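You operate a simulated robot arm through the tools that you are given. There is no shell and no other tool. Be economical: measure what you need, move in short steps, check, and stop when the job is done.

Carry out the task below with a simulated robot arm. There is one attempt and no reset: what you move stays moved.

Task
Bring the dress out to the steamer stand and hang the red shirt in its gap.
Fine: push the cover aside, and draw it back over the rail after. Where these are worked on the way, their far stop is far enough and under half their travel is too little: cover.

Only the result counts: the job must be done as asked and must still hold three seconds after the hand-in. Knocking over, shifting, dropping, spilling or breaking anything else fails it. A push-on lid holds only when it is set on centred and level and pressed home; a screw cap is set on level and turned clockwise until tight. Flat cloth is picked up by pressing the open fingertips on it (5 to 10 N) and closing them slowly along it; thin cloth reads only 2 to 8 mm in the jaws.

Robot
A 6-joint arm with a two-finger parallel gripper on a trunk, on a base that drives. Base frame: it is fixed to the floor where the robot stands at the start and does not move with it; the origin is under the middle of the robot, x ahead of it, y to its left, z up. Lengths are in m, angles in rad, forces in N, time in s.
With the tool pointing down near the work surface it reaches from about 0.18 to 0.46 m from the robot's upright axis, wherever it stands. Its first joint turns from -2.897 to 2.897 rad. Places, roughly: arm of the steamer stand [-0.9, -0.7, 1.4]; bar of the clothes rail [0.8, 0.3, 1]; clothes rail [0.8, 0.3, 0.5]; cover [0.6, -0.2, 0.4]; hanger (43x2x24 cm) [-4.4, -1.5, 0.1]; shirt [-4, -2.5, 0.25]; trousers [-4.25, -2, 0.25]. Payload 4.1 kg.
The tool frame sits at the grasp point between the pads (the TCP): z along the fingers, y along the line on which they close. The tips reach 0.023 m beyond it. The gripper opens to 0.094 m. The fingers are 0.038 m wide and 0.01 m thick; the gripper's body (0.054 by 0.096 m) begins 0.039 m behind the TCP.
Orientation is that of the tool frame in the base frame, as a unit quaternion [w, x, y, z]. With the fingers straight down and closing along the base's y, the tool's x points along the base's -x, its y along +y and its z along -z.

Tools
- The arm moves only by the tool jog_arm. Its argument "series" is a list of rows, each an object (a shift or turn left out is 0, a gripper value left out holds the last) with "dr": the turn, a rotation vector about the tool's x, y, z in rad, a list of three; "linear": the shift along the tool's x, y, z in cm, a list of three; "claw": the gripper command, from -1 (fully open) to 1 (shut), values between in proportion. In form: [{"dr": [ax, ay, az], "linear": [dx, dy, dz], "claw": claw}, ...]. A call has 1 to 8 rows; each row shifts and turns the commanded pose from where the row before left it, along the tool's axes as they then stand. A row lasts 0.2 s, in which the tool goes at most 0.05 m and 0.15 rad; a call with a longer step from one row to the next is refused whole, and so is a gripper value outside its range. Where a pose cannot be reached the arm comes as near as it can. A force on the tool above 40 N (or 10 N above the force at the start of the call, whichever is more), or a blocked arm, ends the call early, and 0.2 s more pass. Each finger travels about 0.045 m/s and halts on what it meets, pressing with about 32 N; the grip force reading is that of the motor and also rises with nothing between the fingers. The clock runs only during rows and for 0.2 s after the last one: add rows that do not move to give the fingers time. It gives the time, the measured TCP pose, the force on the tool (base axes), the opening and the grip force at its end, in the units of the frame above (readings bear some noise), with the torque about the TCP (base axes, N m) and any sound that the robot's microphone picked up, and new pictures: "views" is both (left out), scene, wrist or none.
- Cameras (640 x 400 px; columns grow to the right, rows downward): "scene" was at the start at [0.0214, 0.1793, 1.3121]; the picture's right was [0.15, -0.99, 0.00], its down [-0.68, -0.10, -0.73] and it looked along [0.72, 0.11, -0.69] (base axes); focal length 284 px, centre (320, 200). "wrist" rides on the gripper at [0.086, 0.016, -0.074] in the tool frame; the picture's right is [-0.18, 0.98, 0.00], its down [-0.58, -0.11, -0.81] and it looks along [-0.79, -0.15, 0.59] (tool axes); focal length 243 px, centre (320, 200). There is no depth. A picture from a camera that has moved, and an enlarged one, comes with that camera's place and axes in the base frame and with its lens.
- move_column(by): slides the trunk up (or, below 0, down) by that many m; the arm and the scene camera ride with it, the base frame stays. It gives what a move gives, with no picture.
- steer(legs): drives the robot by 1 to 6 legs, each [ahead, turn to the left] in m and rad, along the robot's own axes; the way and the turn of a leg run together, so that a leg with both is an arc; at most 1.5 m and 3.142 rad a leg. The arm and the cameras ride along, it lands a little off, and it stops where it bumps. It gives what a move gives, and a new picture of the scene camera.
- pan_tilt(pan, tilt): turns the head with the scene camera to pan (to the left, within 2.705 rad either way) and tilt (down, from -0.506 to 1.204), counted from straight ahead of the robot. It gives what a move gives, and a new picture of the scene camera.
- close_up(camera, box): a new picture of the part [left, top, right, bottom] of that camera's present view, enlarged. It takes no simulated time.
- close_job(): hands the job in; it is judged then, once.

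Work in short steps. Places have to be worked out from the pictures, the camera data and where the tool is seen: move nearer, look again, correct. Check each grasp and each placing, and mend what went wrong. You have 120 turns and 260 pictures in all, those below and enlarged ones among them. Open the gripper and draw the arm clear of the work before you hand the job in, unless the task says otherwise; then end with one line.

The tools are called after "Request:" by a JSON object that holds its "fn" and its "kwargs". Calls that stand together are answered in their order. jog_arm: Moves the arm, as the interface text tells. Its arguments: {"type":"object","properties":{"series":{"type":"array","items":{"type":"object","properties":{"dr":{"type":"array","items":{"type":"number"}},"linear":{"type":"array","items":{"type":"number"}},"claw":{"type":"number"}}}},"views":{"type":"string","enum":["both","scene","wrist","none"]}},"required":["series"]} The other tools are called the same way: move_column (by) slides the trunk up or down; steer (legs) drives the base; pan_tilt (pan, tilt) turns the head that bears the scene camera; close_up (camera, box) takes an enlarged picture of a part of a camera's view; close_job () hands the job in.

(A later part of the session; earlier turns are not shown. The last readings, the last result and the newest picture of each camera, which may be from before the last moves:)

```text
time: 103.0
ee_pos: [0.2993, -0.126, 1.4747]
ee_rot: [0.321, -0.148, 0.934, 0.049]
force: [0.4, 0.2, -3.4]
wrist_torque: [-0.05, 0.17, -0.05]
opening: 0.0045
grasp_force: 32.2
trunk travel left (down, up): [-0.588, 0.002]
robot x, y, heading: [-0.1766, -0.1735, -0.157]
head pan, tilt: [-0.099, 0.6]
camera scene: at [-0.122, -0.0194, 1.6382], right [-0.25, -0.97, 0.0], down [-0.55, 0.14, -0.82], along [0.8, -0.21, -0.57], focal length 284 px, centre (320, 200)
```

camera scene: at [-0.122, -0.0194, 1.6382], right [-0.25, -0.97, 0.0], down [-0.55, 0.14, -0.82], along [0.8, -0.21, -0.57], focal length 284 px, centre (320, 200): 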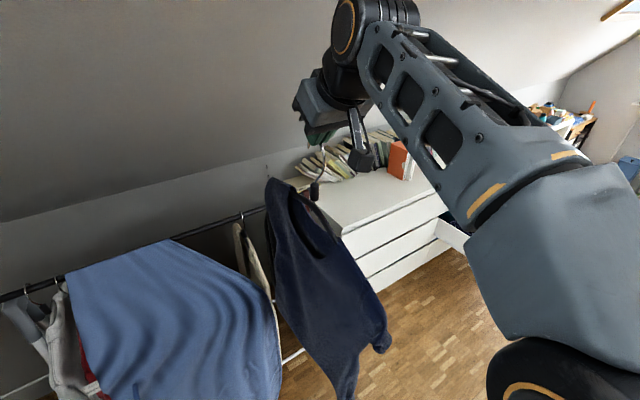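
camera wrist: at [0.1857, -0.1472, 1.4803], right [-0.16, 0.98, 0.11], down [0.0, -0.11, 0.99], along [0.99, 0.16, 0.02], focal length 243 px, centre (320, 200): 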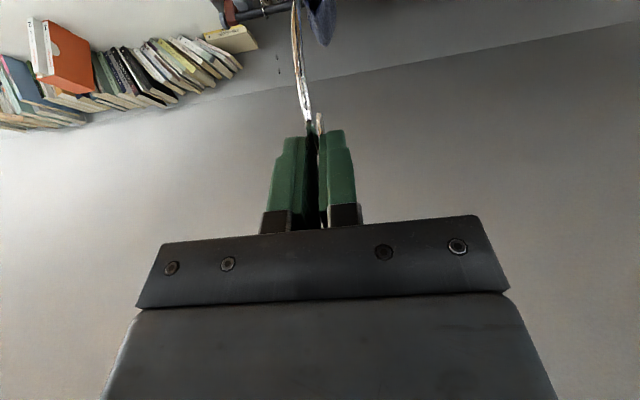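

The garment's shape (sleeve ends at the sides) makes me want to be sure; I look closely at the other two garments before going on.

Request:
{"fn": "jog_arm", "kwargs": {"series": [{"linear": [0, -3, 0], "claw": 1}, {"linear": [0, -3, 0]}, {"linear": [0, -3, 0]}, {"linear": [0, -3, 0]}, {"linear": [0, -3, 0]}, {"linear": [0, -3, 0]}, {"linear": [0, 0, 0]}], "views": "scene"}}

Request:
{"fn": "close_up", "kwargs": {"camera": "scene", "box": [200, 190, 320, 390]}}

Request:
{"fn": "close_up", "kwargs": {"camera": "scene", "box": [260, 130, 480, 400]}}

```text
time: 104.6
ee_pos: [0.3536, -0.2978, 1.476]
ee_rot: [0.322, -0.148, 0.934, 0.049]
force: [-0.5, -0.5, -3.0]
wrist_torque: [-0.03, 0.19, 0.05]
opening: 0.0047
grasp_force: 32.2
trunk travel left (down, up): [-0.588, 0.002]
robot x, y, heading: [-0.1763, -0.1727, -0.156]
head pan, tilt: [-0.099, 0.6]
camera scene: at [-0.1222, -0.0193, 1.6383], right [-0.25, -0.97, 0.0], down [-0.55, 0.14, -0.83], along [0.8, -0.21, -0.57], focal length 284 px, centre (320, 200)
```

scene: 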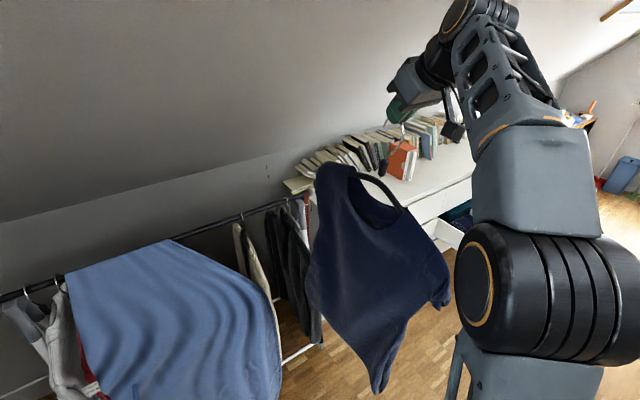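

```text
2.00 times, centred on (260, 290) of scene
camera zoom: at [-0.1222, -0.0193, 1.6383], right [-0.25, -0.97, 0.0], down [-0.55, 0.14, -0.83], along [0.8, -0.21, -0.57], focal length 568 px, centre (440, 20)
```

zoom: 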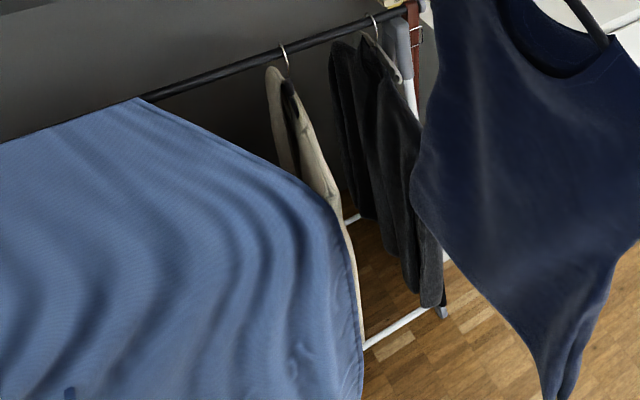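

```text
1.48 times, centred on (370, 265) of scene
camera zoom: at [-0.1222, -0.0193, 1.6383], right [-0.25, -0.97, 0.0], down [-0.55, 0.14, -0.83], along [0.8, -0.21, -0.57], focal length 421 px, centre (246, 104)
```

zoom: 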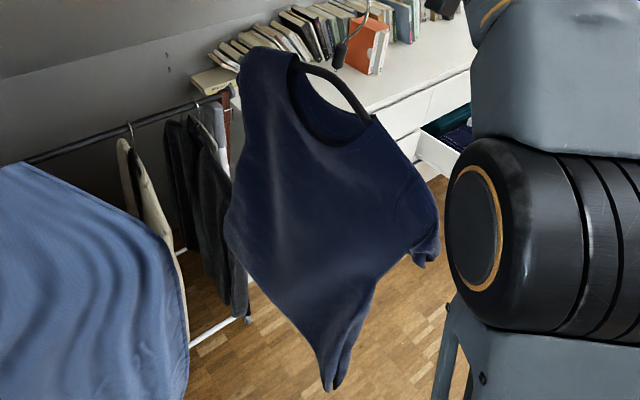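

It is a short-sleeved sheath dress; good. Now re-measure the stand from this higher viewpoint.

Request:
{"fn": "pan_tilt", "kwargs": {"pan": -2.3, "tilt": 0.4}}

Request:
{"fn": "close_up", "kwargs": {"camera": "scene", "box": [180, 80, 420, 280]}}

```text
time: 106.7
ee_pos: [0.3547, -0.2988, 1.4761]
ee_rot: [0.32, -0.148, 0.935, 0.049]
force: [0.8, 0.0, -3.3]
wrist_torque: [-0.06, 0.16, 0.02]
opening: 0.0046
grasp_force: 32.1
trunk travel left (down, up): [-0.588, 0.002]
robot x, y, heading: [-0.1752, -0.1732, -0.158]
head pan, tilt: [-2.3, 0.4]
camera scene: at [-0.2792, -0.0559, 1.6565], right [-0.63, 0.77, 0.0], down [0.3, 0.25, -0.92], along [-0.71, -0.58, -0.39], focal length 284 px, centre (320, 200)
```

scene: 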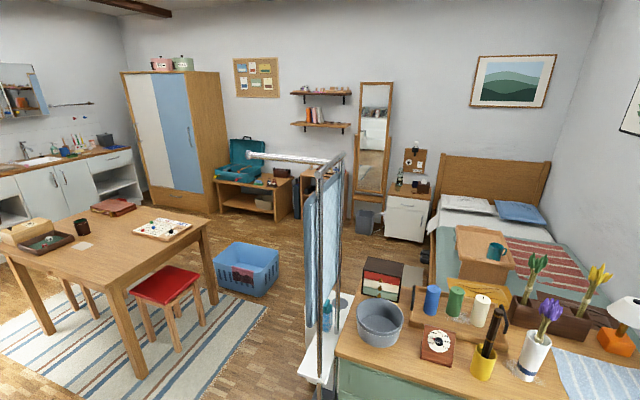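

```text
2.00 times, centred on (300, 180) of scene
camera zoom: at [-0.2792, -0.0559, 1.6565], right [-0.63, 0.77, 0.0], down [0.3, 0.25, -0.92], along [-0.71, -0.58, -0.39], focal length 568 px, centre (360, 240)
```

zoom: 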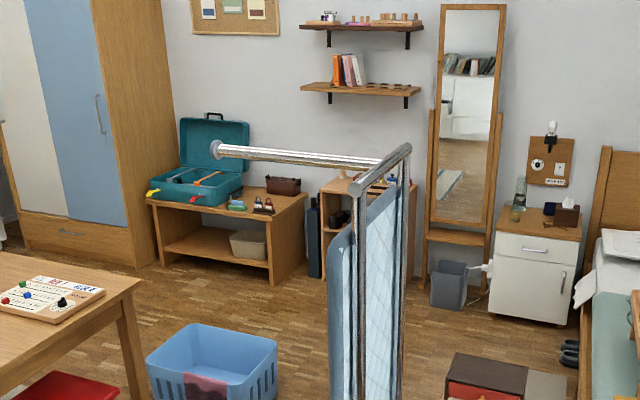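

The stand arm runs from (-0.96,-0.56) to its free end (-0.86,-0.85) at z≈1.418, parallel to the rail. I'll route around with clearance to table and stand and approach from the free end.

Request:
{"fn": "steer", "kwargs": {"legs": [[0, -1.092], [0.555, 0], [0, -1.448]]}}

Request:
{"fn": "pan_tilt", "kwargs": {"pan": -0.1, "tilt": 0.4}}

```text
time: 116.2
ee_pos: [-0.5024, -0.9004, 1.4761]
ee_rot: [0.143, 0.846, 0.422, -0.292]
force: [-0.2, 0.1, -4.0]
wrist_torque: [0.17, -0.13, -0.04]
opening: 0.0047
grasp_force: 32.3
trunk travel left (down, up): [-0.588, 0.002]
robot x, y, heading: [0.0046, -0.7025, -2.685]
head pan, tilt: [-2.3, 0.4]
camera scene: at [0.1564, -0.7342, 1.6566], right [0.96, -0.27, 0.0], down [-0.1, -0.37, -0.92], along [0.25, 0.89, -0.39], focal length 284 px, centre (320, 200)
```

scene: 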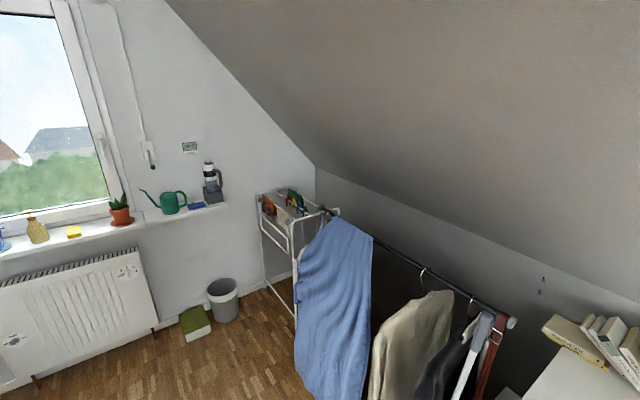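

```text
time: 118.2
ee_pos: [-0.5015, -0.9019, 1.4755]
ee_rot: [0.143, 0.846, 0.423, -0.292]
force: [1.2, -0.8, -3.5]
wrist_torque: [0.14, -0.13, 0.05]
opening: 0.0048
grasp_force: 32.0
trunk travel left (down, up): [-0.588, 0.002]
robot x, y, heading: [0.0023, -0.7017, -2.69]
head pan, tilt: [-0.099, 0.4]
camera scene: at [0.0447, -0.8559, 1.6565], right [-0.35, 0.94, 0.0], down [0.36, 0.14, -0.92], along [-0.86, -0.32, -0.39], focal length 284 px, centre (320, 200)
```

scene: 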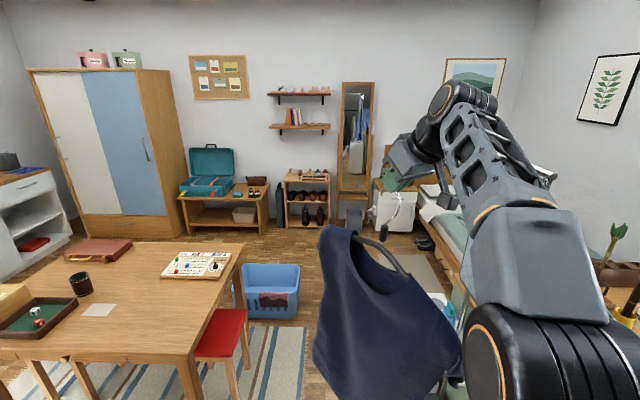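

Now yaw the tool so the hook plane will be square to the stand's arm, then drive up to it.

Request:
{"fn": "jog_arm", "kwargs": {"series": [{"dr": [0.09, 0, 0.116], "claw": 1}, {"dr": [0.09, 0, 0.116]}, {"dr": [0.09, 0, 0.116]}, {"dr": [0.09, 0, 0.116]}, {"linear": [0, 0, 0]}], "views": "none"}}

Request:
{"fn": "steer", "kwargs": {"legs": [[0.36, 0]]}}

Request:
{"fn": "jog_arm", "kwargs": {"series": [{"linear": [0, 0, 0], "claw": 1}], "views": "wrist"}}

```text
time: 119.4
ee_pos: [-0.5016, -0.9015, 1.4767]
ee_rot: [0.053, 0.932, 0.158, -0.322]
force: [-0.5, 0.1, -3.8]
wrist_torque: [0.09, -0.19, 0.03]
opening: 0.0047
grasp_force: 32.3
trunk travel left (down, up): [-0.588, 0.002]
robot x, y, heading: [0.0028, -0.7072, -2.682]
head pan, tilt: [-0.099, 0.4]
```

```text
time: 121.8
ee_pos: [-0.8285, -1.0624, 1.4759]
ee_rot: [0.054, 0.932, 0.16, -0.321]
force: [-0.5, -0.3, -3.2]
wrist_torque: [0.09, -0.16, 0.01]
opening: 0.0045
grasp_force: 31.8
trunk travel left (down, up): [-0.588, 0.002]
robot x, y, heading: [-0.3184, -0.8627, -2.685]
head pan, tilt: [-0.099, 0.4]
camera scene: at [-0.2817, -1.0165, 1.6565], right [-0.35, 0.94, 0.0], down [0.37, 0.14, -0.92], along [-0.86, -0.32, -0.39], focal length 284 px, centre (320, 200)
```

scene: 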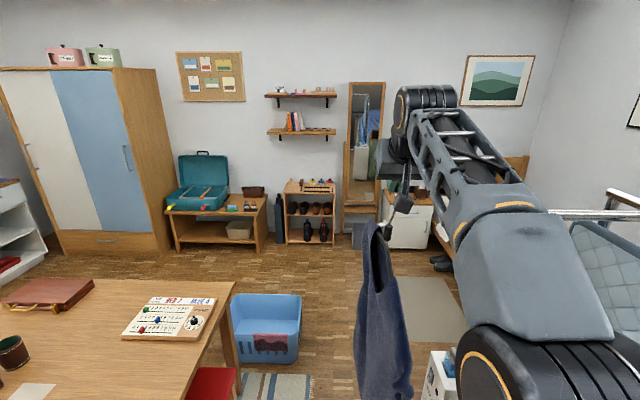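

```text
time: 122.2
ee_pos: [-0.8275, -1.0617, 1.4748]
ee_rot: [0.053, 0.932, 0.16, -0.321]
force: [0.1, 0.2, -4.0]
wrist_torque: [0.04, -0.19, 0.0]
opening: 0.0047
grasp_force: 32.4
trunk travel left (down, up): [-0.588, 0.002]
robot x, y, heading: [-0.3187, -0.862, -2.684]
head pan, tilt: [-0.099, 0.4]
camera wrist: at [-0.7144, -1.04, 1.4812], right [0.19, -0.98, 0.11], down [0.0, 0.11, 0.99], along [-0.98, -0.19, 0.02], focal length 243 px, centre (320, 200)
```

wrist: 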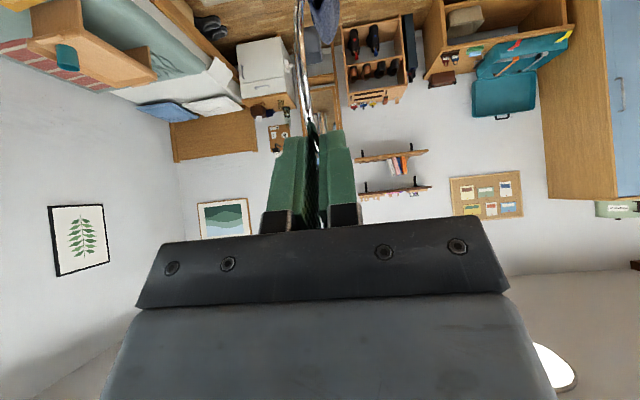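

Request:
{"fn": "close_up", "kwargs": {"camera": "wrist", "box": [260, 0, 380, 240]}}

Request:
{"fn": "pan_tilt", "kwargs": {"pan": -0.3, "tilt": 0.4}}

Request:
{"fn": "close_up", "kwargs": {"camera": "scene", "box": [250, 100, 490, 260]}}

```text
1.67 times, centred on (320, 120) of wrist
camera zoom: at [-0.7144, -1.04, 1.4812], right [0.19, -0.98, 0.11], down [0.0, 0.11, 0.99], along [-0.98, -0.19, 0.02], focal length 404 px, centre (320, 333)
```

zoom: 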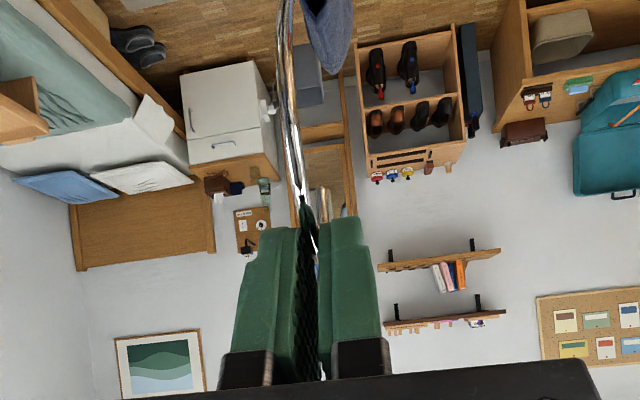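

```text
time: 122.9
ee_pos: [-0.826, -1.0602, 1.4759]
ee_rot: [0.054, 0.932, 0.16, -0.32]
force: [-0.7, -1.0, -3.3]
wrist_torque: [0.07, -0.18, 0.0]
opening: 0.0047
grasp_force: 32.4
trunk travel left (down, up): [-0.588, 0.002]
robot x, y, heading: [-0.3238, -0.8588, -2.683]
head pan, tilt: [-0.3, 0.4]
camera scene: at [-0.2857, -0.9982, 1.6565], right [-0.16, 0.99, 0.0], down [0.38, 0.06, -0.92], along [-0.91, -0.14, -0.39], focal length 284 px, centre (320, 200)
```

scene: 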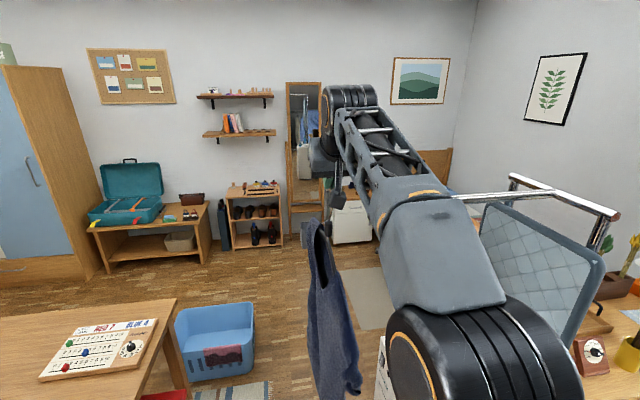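

```text
2.50 times, centred on (370, 180) of scene
camera zoom: at [-0.2857, -0.9982, 1.6565], right [-0.16, 0.99, 0.0], down [0.38, 0.06, -0.92], along [-0.91, -0.14, -0.39], focal length 710 px, centre (195, 250)
```

zoom: 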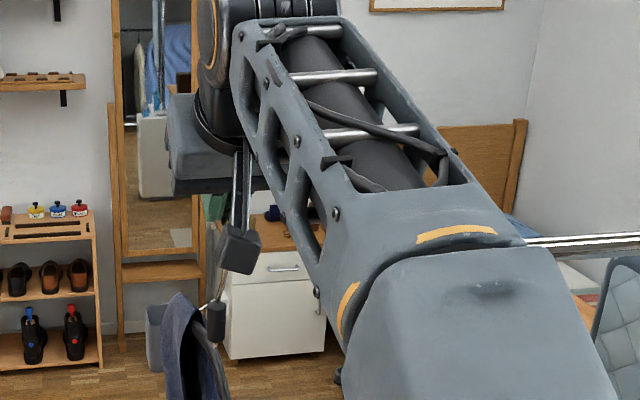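

Loop centre sits about 3 cm beyond and 5 cm below the TCP. I shift 6.5 cm toward the robot to line the loop up with the stand's arm, and begin moving along it toward the free end.

Request:
{"fn": "jog_arm", "kwargs": {"series": [{"linear": [1.7, 0, -1.33], "claw": 1}, {"linear": [1.7, 0, -1.33]}, {"linear": [1.7, 0, -1.33]}, {"linear": [0, -2, 0]}, {"linear": [0, -2, 0]}, {"linear": [0, -2, 0]}, {"linear": [0, -2, 0]}, {"linear": [0, 0, 0]}]}}

```text
time: 124.7
ee_pos: [-0.7933, -0.9649, 1.4771]
ee_rot: [0.053, 0.932, 0.159, -0.322]
force: [0.8, -0.9, -4.0]
wrist_torque: [0.05, -0.19, 0.01]
opening: 0.0049
grasp_force: 32.4
trunk travel left (down, up): [-0.588, 0.002]
robot x, y, heading: [-0.3208, -0.8586, -2.684]
head pan, tilt: [-0.3, 0.4]
camera scene: at [-0.2855, -0.9982, 1.6565], right [-0.16, 0.99, 0.0], down [0.38, 0.06, -0.92], along [-0.91, -0.14, -0.39], focal length 284 px, centre (320, 200)
camera wrist: at [-0.6793, -0.9426, 1.4824], right [0.19, -0.98, 0.11], down [0.0, 0.11, 0.99], along [-0.98, -0.19, 0.02], focal length 243 px, centre (320, 200)
```

scene: 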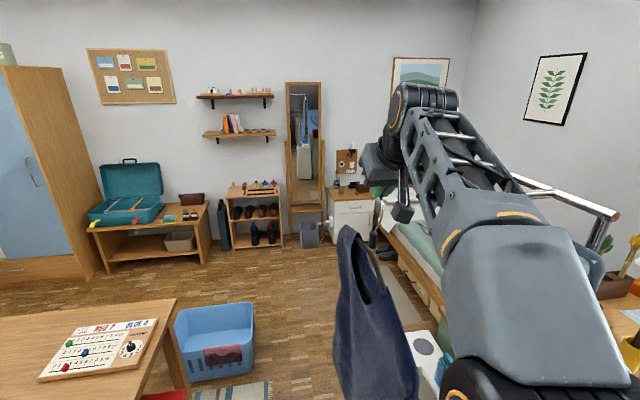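
wrist: 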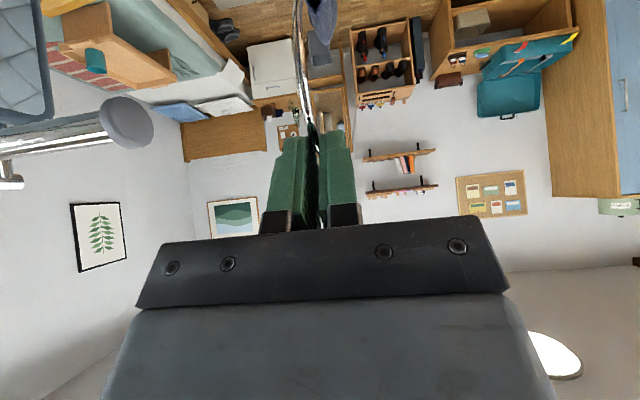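

The end cap triangulates to (-0.868,-0.850), as expected. Slide toward it to just before the loop.

Request:
{"fn": "jog_arm", "kwargs": {"series": [{"linear": [0, -1.5, 0], "claw": 1}, {"linear": [0, -1.5, 0]}, {"linear": [0, -1.5, 0]}, {"linear": [0, -1.5, 0]}, {"linear": [0, -1.5, 0]}, {"linear": [0, -1.5, 0]}, {"linear": [0, 0, 0]}], "views": "wrist"}}

Request:
{"fn": "close_up", "kwargs": {"camera": "wrist", "box": [180, 0, 420, 240]}}

```text
time: 126.3
ee_pos: [-0.823, -0.8794, 1.4767]
ee_rot: [0.054, 0.932, 0.16, -0.321]
force: [0.1, -0.2, -3.9]
wrist_torque: [0.05, -0.17, 0.01]
opening: 0.0046
grasp_force: 32.6
trunk travel left (down, up): [-0.588, 0.002]
robot x, y, heading: [-0.3199, -0.8596, -2.694]
head pan, tilt: [-0.3, 0.4]
camera wrist: at [-0.7099, -0.8578, 1.4824], right [0.19, -0.98, 0.11], down [0.0, 0.11, 0.99], along [-0.98, -0.19, 0.02], focal length 243 px, centre (320, 200)
```

wrist: 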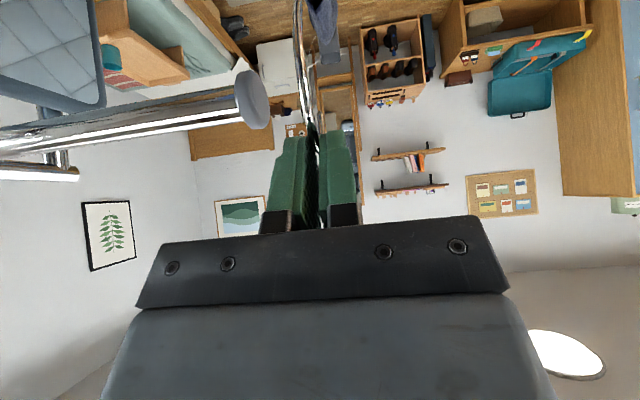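

```text
1.67 times, centred on (300, 120) of wrist
camera zoom: at [-0.7099, -0.8578, 1.4824], right [0.19, -0.98, 0.11], down [0.0, 0.11, 0.99], along [-0.98, -0.19, 0.02], focal length 404 px, centre (353, 333)
```

zoom: 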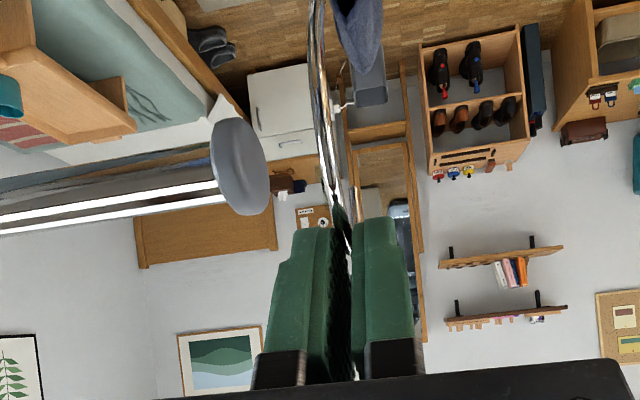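

The cap lines up with the loop interior, but the fingertips clear it by only ~5 mm. Raise 5 mm and slide on gently.

Request:
{"fn": "jog_arm", "kwargs": {"series": [{"linear": [-0.34, 0, -0.43], "claw": 1}, {"linear": [0, -1, 0]}, {"linear": [0, -1, 0]}, {"linear": [0, -1, 0]}, {"linear": [0, 0, 0]}], "views": "wrist"}}

Request:
{"fn": "close_up", "kwargs": {"camera": "wrist", "box": [180, 0, 420, 240]}}

```text
time: 127.5
ee_pos: [-0.8323, -0.8511, 1.4808]
ee_rot: [0.054, 0.933, 0.16, -0.319]
force: [-0.2, 0.3, -3.6]
wrist_torque: [0.04, -0.17, -0.02]
opening: 0.0048
grasp_force: 31.6
trunk travel left (down, up): [-0.588, 0.002]
robot x, y, heading: [-0.3229, -0.8601, -2.685]
head pan, tilt: [-0.3, 0.4]
camera wrist: at [-0.7196, -0.8298, 1.4873], right [0.19, -0.98, 0.11], down [0.0, 0.11, 0.99], along [-0.98, -0.19, 0.02], focal length 243 px, centre (320, 200)
```

wrist: 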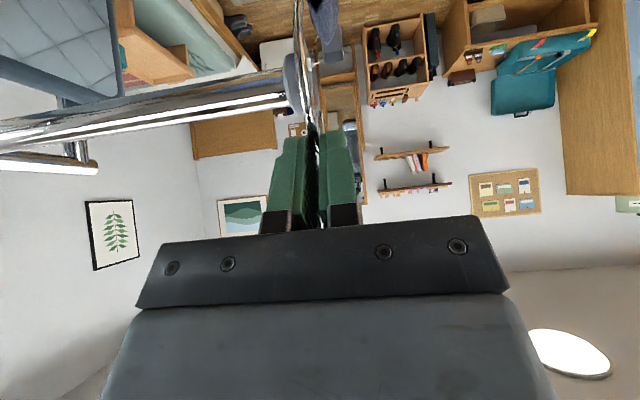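

```text
1.67 times, centred on (300, 120) of wrist
camera zoom: at [-0.7196, -0.8298, 1.4873], right [0.19, -0.98, 0.11], down [0.0, 0.11, 0.99], along [-0.98, -0.19, 0.02], focal length 404 px, centre (353, 333)
```

zoom: 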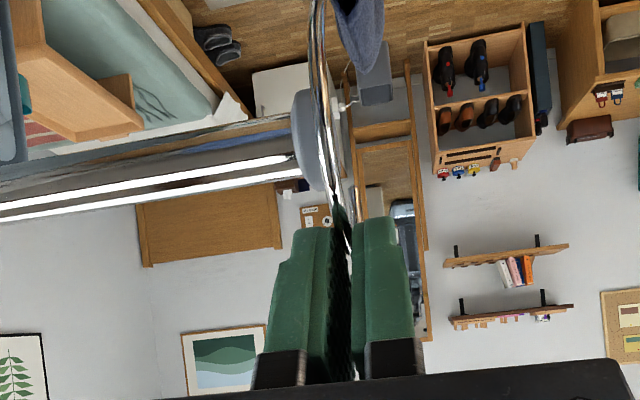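

The cap goes behind the near leg of the hook, as wanted. Continue.

Request:
{"fn": "jog_arm", "kwargs": {"series": [{"linear": [0, -1, 0], "claw": 1}, {"linear": [0, -1, 0]}, {"linear": [0, -1, 0]}, {"linear": [0, 0, 0]}], "views": "wrist"}}

Request:
{"fn": "close_up", "kwargs": {"camera": "wrist", "box": [180, 0, 420, 240]}}

```text
time: 128.5
ee_pos: [-0.8421, -0.8226, 1.4819]
ee_rot: [0.054, 0.932, 0.159, -0.321]
force: [1.2, 0.1, -2.7]
wrist_torque: [0.11, -0.16, 0.01]
opening: 0.005
grasp_force: 32.2
trunk travel left (down, up): [-0.588, 0.002]
robot x, y, heading: [-0.3193, -0.8608, -2.684]
head pan, tilt: [-0.3, 0.4]
camera wrist: at [-0.7295, -0.8011, 1.4875], right [0.19, -0.98, 0.11], down [0.0, 0.11, 0.99], along [-0.98, -0.19, 0.02], focal length 243 px, centre (320, 200)
```

wrist: 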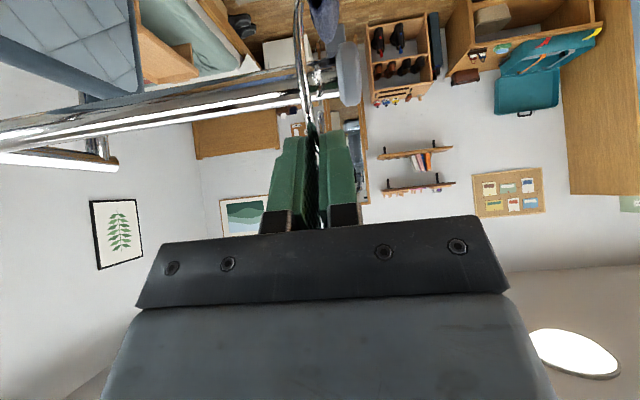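

```text
1.67 times, centred on (300, 120) of wrist
camera zoom: at [-0.7295, -0.8011, 1.4875], right [0.19, -0.98, 0.11], down [0.0, 0.11, 0.99], along [-0.98, -0.19, 0.02], focal length 404 px, centre (353, 333)
```

zoom: 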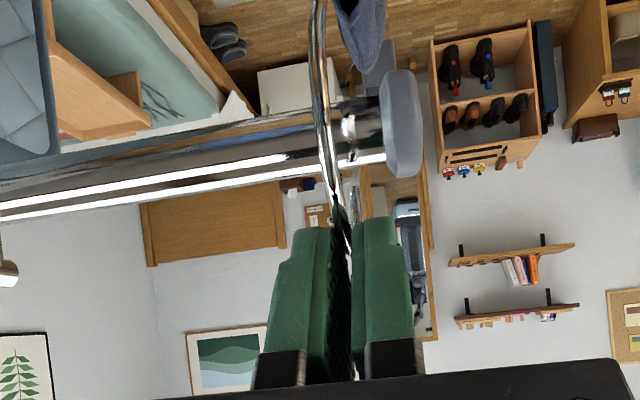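

The tube is inside the loop. Slide another 8 cm inward along the arm.

Request:
{"fn": "jog_arm", "kwargs": {"series": [{"linear": [0, -1, 0], "claw": 1}, {"linear": [0, -1.2, 0]}, {"linear": [0, -1.2, 0]}, {"linear": [0, -1.2, 0]}, {"linear": [0, -1.2, 0]}, {"linear": [0, -1.2, 0]}, {"linear": [0, -1, 0]}, {"linear": [0, 0, 0]}]}}

Request:
{"fn": "close_up", "kwargs": {"camera": "wrist", "box": [180, 0, 420, 240]}}

```text
time: 130.3
ee_pos: [-0.869, -0.7476, 1.4819]
ee_rot: [0.053, 0.932, 0.159, -0.321]
force: [-0.1, 0.7, -4.4]
wrist_torque: [0.08, -0.19, 0.0]
opening: 0.0044
grasp_force: 32.0
trunk travel left (down, up): [-0.588, 0.002]
robot x, y, heading: [-0.3202, -0.8611, -2.683]
head pan, tilt: [-0.3, 0.4]
camera scene: at [-0.2857, -0.998, 1.6565], right [-0.16, 0.99, 0.0], down [0.38, 0.06, -0.92], along [-0.91, -0.14, -0.39], focal length 284 px, centre (320, 200)
camera wrist: at [-0.756, -0.7253, 1.4885], right [0.19, -0.98, 0.11], down [0.0, 0.11, 0.99], along [-0.98, -0.19, 0.02], focal length 243 px, centre (320, 200)
```

scene: 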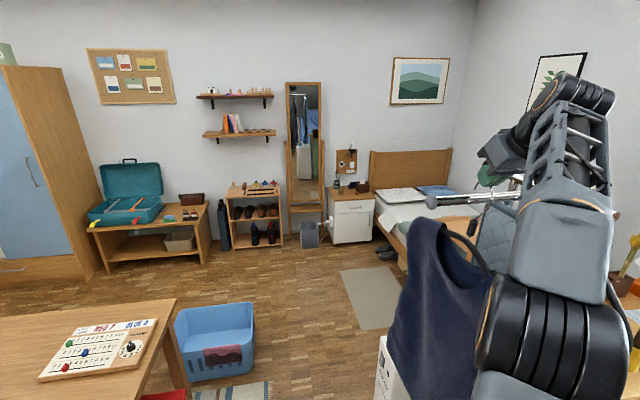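
wrist: 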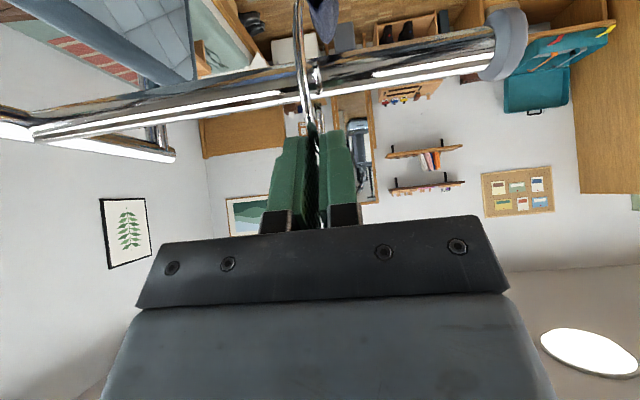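

```text
1.67 times, centred on (300, 120) of wrist
camera zoom: at [-0.756, -0.7253, 1.4885], right [0.19, -0.98, 0.11], down [0.0, 0.11, 0.99], along [-0.98, -0.19, 0.02], focal length 404 px, centre (353, 333)
```

zoom: 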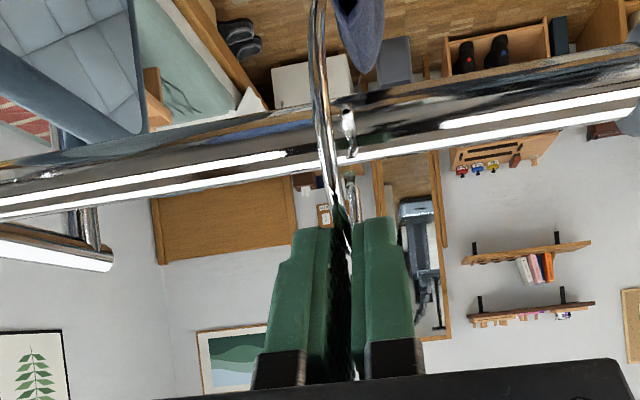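

The hook is well inward on the arm. Lower in 5 mm steps until the weight transfers.

Request:
{"fn": "jog_arm", "kwargs": {"series": [{"linear": [0.31, 0, 0.39], "claw": 1}, {"linear": [0.31, 0, 0.39]}, {"linear": [0.31, 0, 0.39]}, {"linear": [0.31, 0, 0.39]}, {"linear": [0, 0, 0]}], "views": "wrist"}}

Request:
{"fn": "close_up", "kwargs": {"camera": "wrist", "box": [180, 0, 420, 240]}}

```text
time: 131.5
ee_pos: [-0.8707, -0.7506, 1.4601]
ee_rot: [0.055, 0.933, 0.16, -0.318]
force: [-13.8, -7.3, 4.3]
wrist_torque: [-0.2, 0.45, 0.03]
opening: 0.0046
grasp_force: 32.2
trunk travel left (down, up): [-0.588, 0.002]
robot x, y, heading: [-0.3212, -0.8601, -2.682]
head pan, tilt: [-0.3, 0.4]
camera wrist: at [-0.7591, -0.7283, 1.4659], right [0.19, -0.97, 0.11], down [-0.01, 0.11, 0.99], along [-0.98, -0.19, 0.02], focal length 243 px, centre (320, 200)
```

wrist: 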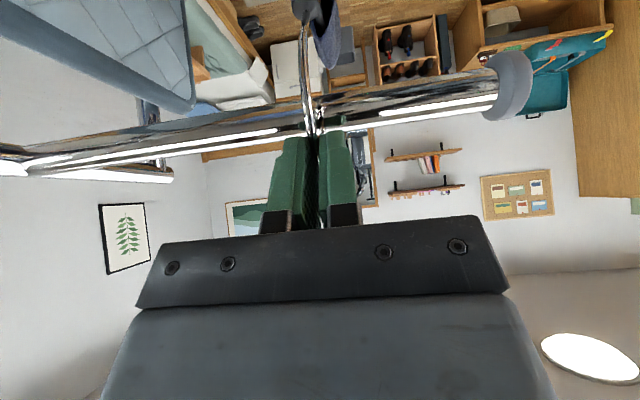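

```text
1.67 times, centred on (300, 120) of wrist
camera zoom: at [-0.7591, -0.7283, 1.4659], right [0.19, -0.97, 0.11], down [-0.01, 0.11, 0.99], along [-0.98, -0.19, 0.02], focal length 404 px, centre (353, 333)
```

zoom: 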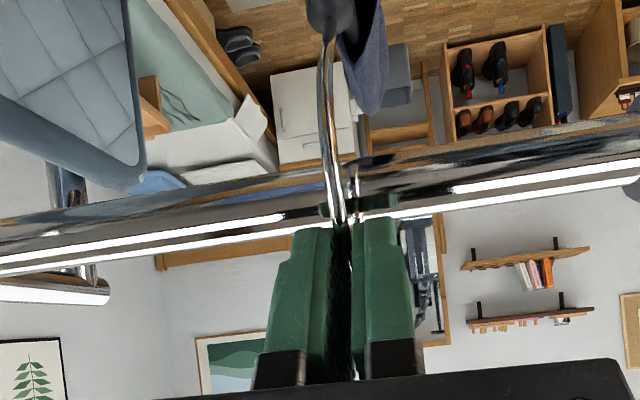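

The hook tip is touching the far upper side of the tube, pushing the tool away from me. I shift 8 mm away and lower a bit more.

Request:
{"fn": "jog_arm", "kwargs": {"series": [{"linear": [-0.32, 0, 0.25], "claw": 1}, {"linear": [-0.32, 0, 0.25]}, {"linear": [0.25, 0, 0.31]}, {"linear": [0, 0, 0]}], "views": "wrist"}}

Request:
{"fn": "close_up", "kwargs": {"camera": "wrist", "box": [240, 60, 400, 200]}}

```text
time: 132.5
ee_pos: [-0.8756, -0.7489, 1.4576]
ee_rot: [0.053, 0.932, 0.16, -0.32]
force: [-0.7, 0.6, -4.6]
wrist_torque: [0.14, -0.34, -0.03]
opening: 0.0047
grasp_force: 32.4
trunk travel left (down, up): [-0.588, 0.002]
robot x, y, heading: [-0.3232, -0.8593, -2.685]
head pan, tilt: [-0.3, 0.4]
camera wrist: at [-0.7636, -0.7279, 1.4638], right [0.19, -0.98, 0.11], down [0.0, 0.11, 0.99], along [-0.98, -0.19, 0.02], focal length 243 px, centre (320, 200)
```

wrist: 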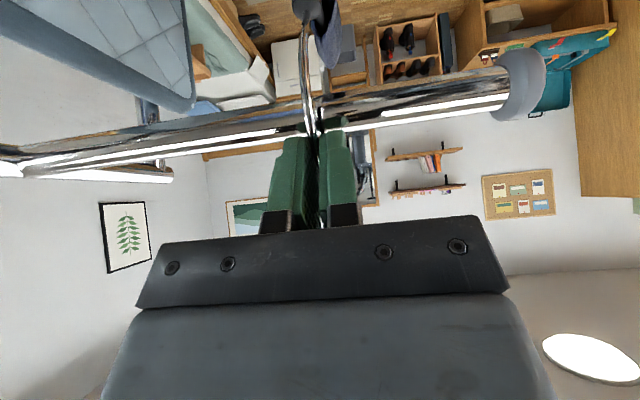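

```text
2.86 times, centred on (320, 130) of wrist
camera zoom: at [-0.7636, -0.7279, 1.4638], right [0.19, -0.98, 0.11], down [0.0, 0.11, 0.99], along [-0.98, -0.19, 0.02], focal length 693 px, centre (320, 400)
```

zoom: 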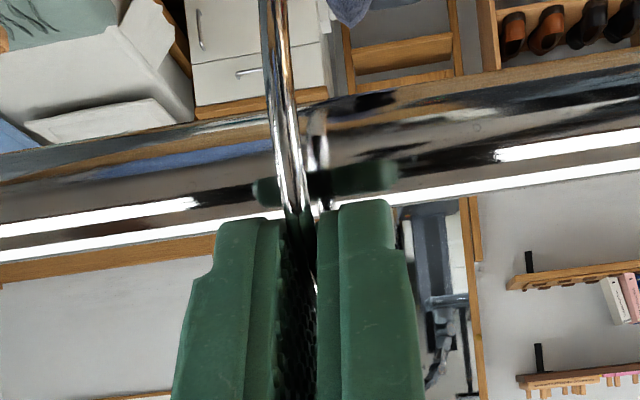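

Contact is released and the tip has gone down behind the tube. Lower another 8 mm, watching force.

Request:
{"fn": "jog_arm", "kwargs": {"series": [{"linear": [0.25, 0, 0.31], "claw": 1}, {"linear": [0.25, 0, 0.31]}, {"linear": [0, 0, 0]}], "views": "wrist"}}

Request:
{"fn": "close_up", "kwargs": {"camera": "wrist", "box": [240, 60, 400, 200]}}

```text
time: 133.3
ee_pos: [-0.877, -0.7501, 1.4508]
ee_rot: [0.053, 0.932, 0.16, -0.322]
force: [-6.7, 0.2, 4.7]
wrist_torque: [-0.02, 0.1, -0.04]
opening: 0.0047
grasp_force: 31.7
trunk travel left (down, up): [-0.588, 0.002]
robot x, y, heading: [-0.321, -0.8618, -2.682]
head pan, tilt: [-0.3, 0.4]
camera wrist: at [-0.7644, -0.729, 1.4565], right [0.19, -0.98, 0.11], down [0.0, 0.11, 0.99], along [-0.98, -0.19, 0.02], focal length 243 px, centre (320, 200)
```

wrist: 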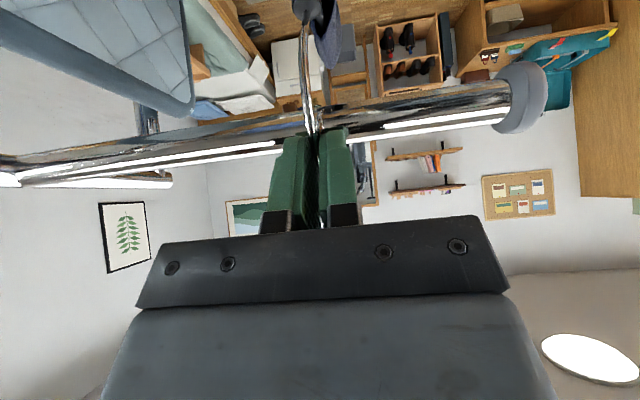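

```text
2.86 times, centred on (320, 130) of wrist
camera zoom: at [-0.7644, -0.729, 1.4565], right [0.19, -0.98, 0.11], down [0.0, 0.11, 0.99], along [-0.98, -0.19, 0.02], focal length 693 px, centre (320, 400)
```

zoom: 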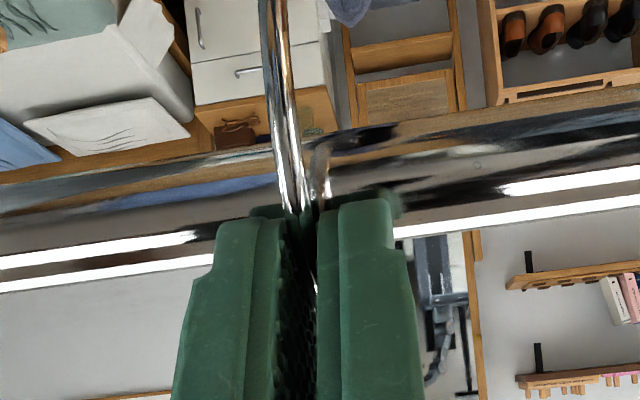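

The load is now on the tube. Test that the tip is really behind the tube: raise 3 mm and pull 1.5 cm toward me, expecting a catch.

Request:
{"fn": "jog_arm", "kwargs": {"series": [{"linear": [-0.18, 0, -0.24], "claw": 1}, {"linear": [0.39, 0, -0.31]}, {"linear": [0.39, 0, -0.31]}, {"linear": [0.39, 0, -0.31]}, {"linear": [0.39, 0, -0.31]}, {"linear": [0, 0, 0]}], "views": "wrist"}}

```text
time: 134.7
ee_pos: [-0.8628, -0.7452, 1.4527]
ee_rot: [0.054, 0.932, 0.16, -0.32]
force: [-23.9, -7.1, 2.6]
wrist_torque: [-0.16, 0.49, 0.01]
opening: 0.0048
grasp_force: 31.6
trunk travel left (down, up): [-0.588, 0.002]
robot x, y, heading: [-0.3211, -0.8571, -2.687]
head pan, tilt: [-0.3, 0.4]
camera wrist: at [-0.7489, -0.7233, 1.4582], right [0.19, -0.98, 0.11], down [0.0, 0.11, 0.99], along [-0.98, -0.19, 0.02], focal length 243 px, centre (320, 200)
```

wrist: 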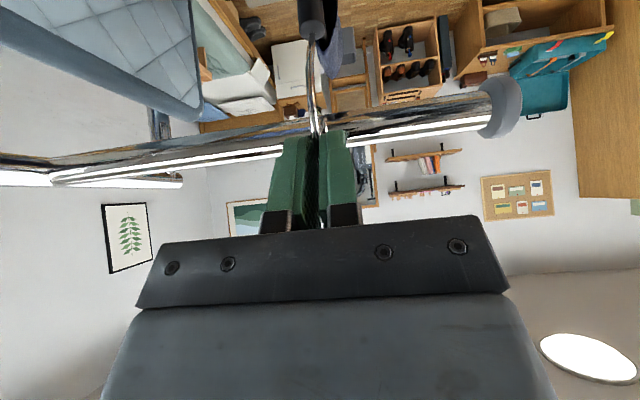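

It catches (24 N): the tip is behind the tube. Relax forward, settle down and release.

Request:
{"fn": "jog_arm", "kwargs": {"series": [{"linear": [-0.39, 0, 0.31], "claw": 1}, {"linear": [-0.39, 0, 0.31]}, {"linear": [-0.2, 0, 0.16]}, {"linear": [0, 0, 0], "claw": 0.85}, {"claw": 0.7}, {"claw": 0.5}, {"claw": 0.3}, {"linear": [0, 0, 0]}], "views": "wrist"}}

Request:
{"fn": "close_up", "kwargs": {"camera": "wrist", "box": [200, 0, 440, 220]}}

```text
time: 136.5
ee_pos: [-0.8697, -0.7489, 1.4533]
ee_rot: [0.054, 0.932, 0.159, -0.321]
force: [-0.5, -0.4, 1.1]
wrist_torque: [0.03, 0.0, 0.04]
opening: 0.0328
grasp_force: 0.0
trunk travel left (down, up): [-0.588, 0.002]
robot x, y, heading: [-0.3227, -0.8593, -2.685]
head pan, tilt: [-0.3, 0.4]
camera wrist: at [-0.7563, -0.7255, 1.4591], right [0.19, -0.98, 0.11], down [0.0, 0.11, 0.99], along [-0.98, -0.19, 0.02], focal length 243 px, centre (320, 200)
```

wrist: 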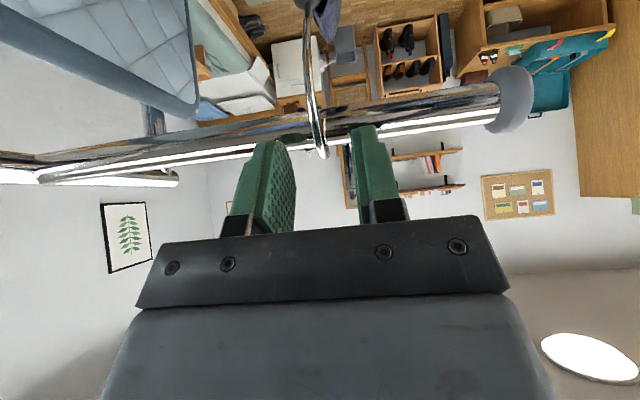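

```text
1.82 times, centred on (320, 110) of wrist
camera zoom: at [-0.7563, -0.7255, 1.4591], right [0.19, -0.98, 0.11], down [0.0, 0.11, 0.99], along [-0.98, -0.19, 0.02], focal length 441 px, centre (320, 364)
```

zoom: 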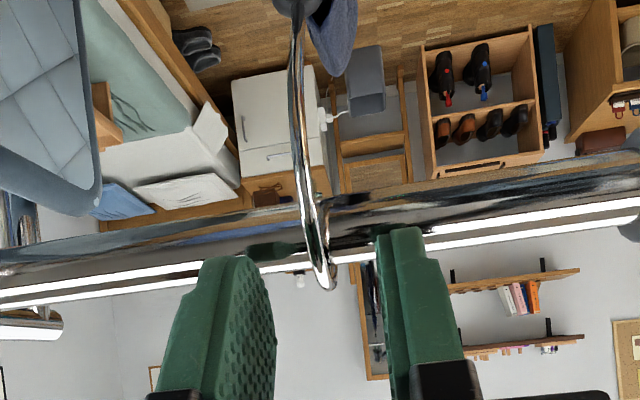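

The dress hangs on the stand's arm. Open a bit more and withdraw along the tool axis.

Request:
{"fn": "jog_arm", "kwargs": {"series": [{"claw": 0}, {"claw": -0.06}, {"linear": [0, 0, -2]}, {"linear": [0, 0, -3]}, {"linear": [0, 0, -4]}, {"linear": [0, 0, -4]}, {"linear": [0, 0, -3]}]}}

Request:
{"fn": "close_up", "kwargs": {"camera": "wrist", "box": [200, 0, 440, 220]}}

```text
time: 138.1
ee_pos: [-0.764, -0.719, 1.5663]
ee_rot: [0.054, 0.932, 0.159, -0.321]
force: [0.1, -0.5, -0.8]
wrist_torque: [-0.02, 0.02, -0.02]
opening: 0.0499
grasp_force: 0.1
out of reach, approached as far as the arm can: row 6, 7
trunk travel left (down, up): [-0.588, 0.002]
robot x, y, heading: [-0.3238, -0.8623, -2.683]
head pan, tilt: [-0.3, 0.4]
camera scene: at [-0.2841, -0.9984, 1.6564], right [-0.16, 0.99, 0.0], down [0.38, 0.06, -0.92], along [-0.91, -0.14, -0.39], focal length 284 px, centre (320, 200)
camera wrist: at [-0.6512, -0.6975, 1.5717], right [0.19, -0.98, 0.11], down [0.0, 0.11, 0.99], along [-0.98, -0.19, 0.02], focal length 243 px, centre (320, 200)
```

scene: 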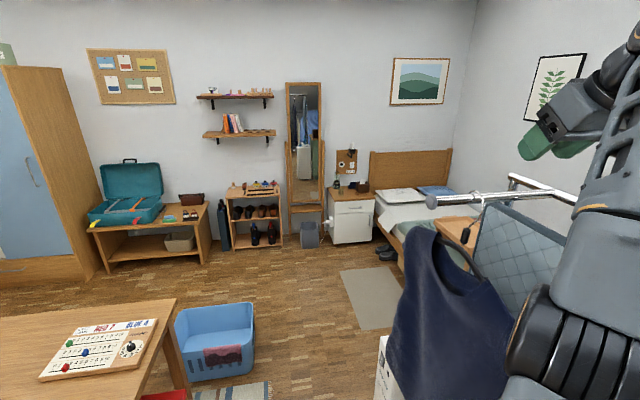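
wrist: 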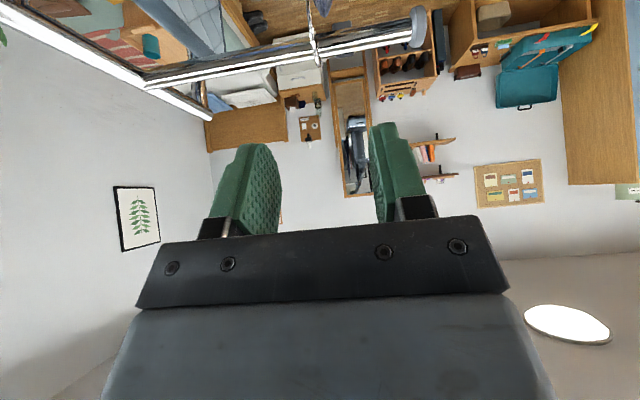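

```text
1.82 times, centred on (320, 110) of wrist
camera zoom: at [-0.6512, -0.6975, 1.5717], right [0.19, -0.98, 0.11], down [0.0, 0.11, 0.99], along [-0.98, -0.19, 0.02], focal length 441 px, centre (320, 364)
```

zoom: 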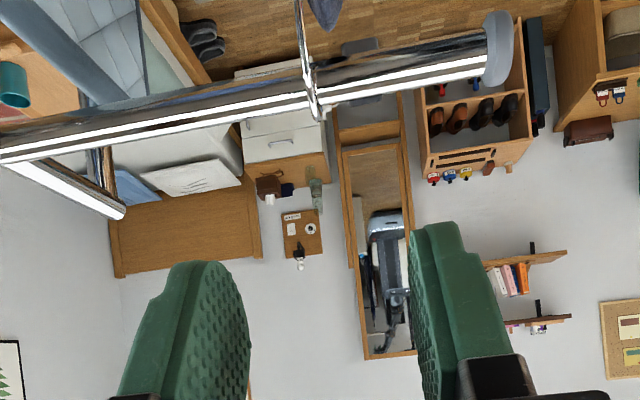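

Dress is on the stand. Now the red shirt: with the cover at its left stop, I'll stand to the left of it (in front of the airer), and reach right for the red shirt's hook.

Request:
{"fn": "steer", "kwargs": {"legs": [[0, 1.045], [-1.065, 0], [0, 2.67], [0.5, 0], [0, -0.715]]}}

Request:
{"fn": "pan_tilt", "kwargs": {"pan": -0.2, "tilt": 0.75}}

```text
time: 154.3
ee_pos: [0.403, 0.6107, 1.5649]
ee_rot: [0.29, -0.402, 0.857, 0.14]
force: [0.3, -0.1, -0.1]
wrist_torque: [0.0, 0.0, 0.0]
opening: 0.05
grasp_force: 0.0
trunk travel left (down, up): [-0.588, 0.002]
robot x, y, heading: [-0.0365, 0.5103, 1.004]
head pan, tilt: [-0.3, 0.4]
stopped in leg 4: the robot was blocked; the commanded pose is now the measured one
camera scene: at [-0.1553, 0.6019, 1.6554], right [0.65, -0.76, 0.0], down [-0.29, -0.25, -0.93], along [0.71, 0.6, -0.38], focal length 284 px, centre (320, 200)
```

scene: 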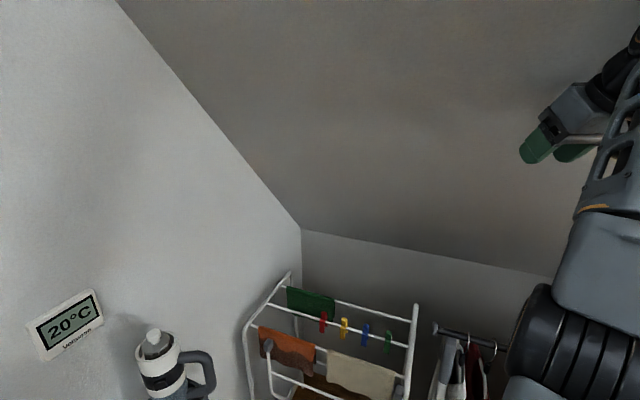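

```text
time: 155.2
ee_pos: [0.4028, 0.6111, 1.5666]
ee_rot: [0.291, -0.405, 0.855, 0.142]
force: [-0.5, 0.1, -0.5]
wrist_torque: [-0.01, 0.03, 0.01]
opening: 0.0495
grasp_force: 0.1
trunk travel left (down, up): [-0.588, 0.002]
robot x, y, heading: [-0.0393, 0.51, 1.009]
head pan, tilt: [-0.201, 0.75]
camera scene: at [-0.1687, 0.6001, 1.6243], right [0.72, -0.69, 0.0], down [-0.46, -0.49, -0.74], along [0.51, 0.53, -0.67], focal length 284 px, centre (320, 200)
```

scene: 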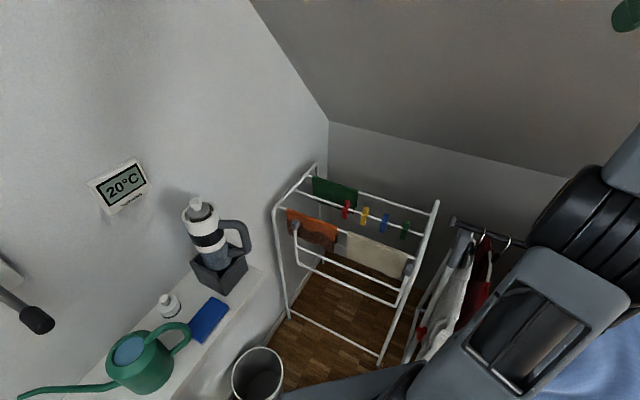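

Stopped by the cover's lower corner again, I judge. I back away and come in on a line further left, square to the rail.

Request:
{"fn": "steer", "kwargs": {"legs": [[-0.25, 0], [0, 1.2], [0.3, 0], [0, -1.9]]}}

Request:
{"fn": "pan_tilt", "kwargs": {"pan": -0.1, "tilt": 0.75}}

```text
time: 155.8
ee_pos: [0.4022, 0.609, 1.5658]
ee_rot: [0.288, -0.401, 0.858, 0.14]
force: [0.0, -0.4, 0.5]
wrist_torque: [0.02, -0.02, -0.02]
opening: 0.0495
grasp_force: 0.1
trunk travel left (down, up): [-0.588, 0.002]
robot x, y, heading: [-0.0397, 0.5137, 1.004]
head pan, tilt: [-0.201, 0.75]
stopped in leg 1: the robot was blocked; the commanded pose is now the measured one
camera scene: at [-0.169, 0.6033, 1.6249], right [0.72, -0.7, 0.0], down [-0.47, -0.49, -0.74], along [0.52, 0.53, -0.68], focal length 284 px, centre (320, 200)
```

scene: 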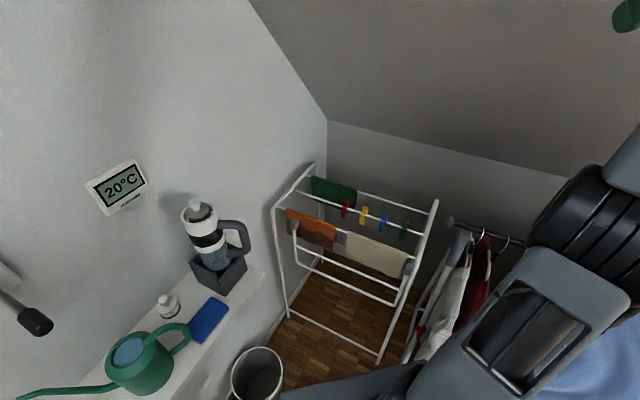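

```text
time: 156.5
ee_pos: [0.4021, 0.6104, 1.5651]
ee_rot: [0.29, -0.402, 0.857, 0.14]
force: [-0.3, -0.2, 0.0]
wrist_torque: [0.01, -0.03, 0.03]
opening: 0.0499
grasp_force: 0.2
trunk travel left (down, up): [-0.588, 0.002]
robot x, y, heading: [-0.0399, 0.5099, 1.006]
head pan, tilt: [-0.099, 0.75]
camera scene: at [-0.1753, 0.6072, 1.6246], right [0.79, -0.62, 0.0], down [-0.41, -0.53, -0.74], along [0.46, 0.58, -0.67], focal length 284 px, centre (320, 200)
```

scene: 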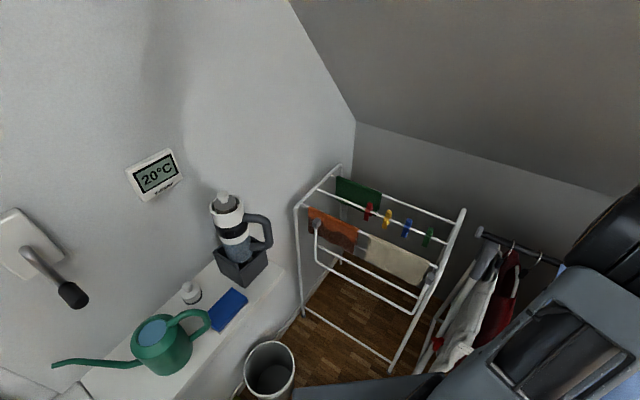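

Backing is blocked too; I look around behind and beside the base to see what holds it.

Request:
{"fn": "pan_tilt", "kwargs": {"pan": -1.3, "tilt": 1.0}}

Request:
{"fn": "pan_tilt", "kwargs": {"pan": 2.6, "tilt": 0.9}}

```text
time: 157.9
ee_pos: [0.4022, 0.6111, 1.5663]
ee_rot: [0.291, -0.403, 0.856, 0.141]
force: [0.3, 0.4, 0.5]
wrist_torque: [-0.03, 0.0, -0.01]
opening: 0.0497
grasp_force: 0.0
trunk travel left (down, up): [-0.588, 0.002]
robot x, y, heading: [-0.04, 0.5118, 1.006]
head pan, tilt: [-1.3, 1.0]
camera scene: at [-0.16, 0.522, 1.6052], right [-0.29, -0.96, -0.01], down [-0.8, 0.25, -0.55], along [0.53, -0.15, -0.84], focal length 284 px, centre (320, 200)
```

scene: 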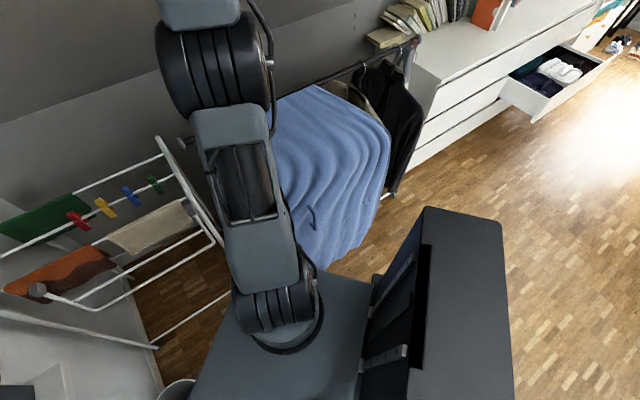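

```text
time: 161.1
ee_pos: [0.4028, 0.6099, 1.5648]
ee_rot: [0.29, -0.403, 0.856, 0.141]
force: [0.6, 0.3, -0.3]
wrist_torque: [0.0, 0.02, 0.01]
opening: 0.0497
grasp_force: 0.0
trunk travel left (down, up): [-0.588, 0.002]
robot x, y, heading: [-0.0391, 0.5114, 1.0]
head pan, tilt: [2.601, 0.901]
camera scene: at [-0.295, 0.5094, 1.6111], right [-0.45, 0.9, 0.0], down [0.71, 0.35, -0.61], along [-0.55, -0.27, -0.79], focal length 284 px, centre (320, 200)
```

scene: 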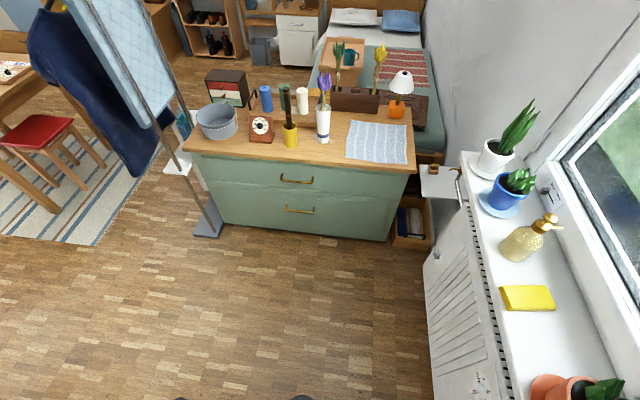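

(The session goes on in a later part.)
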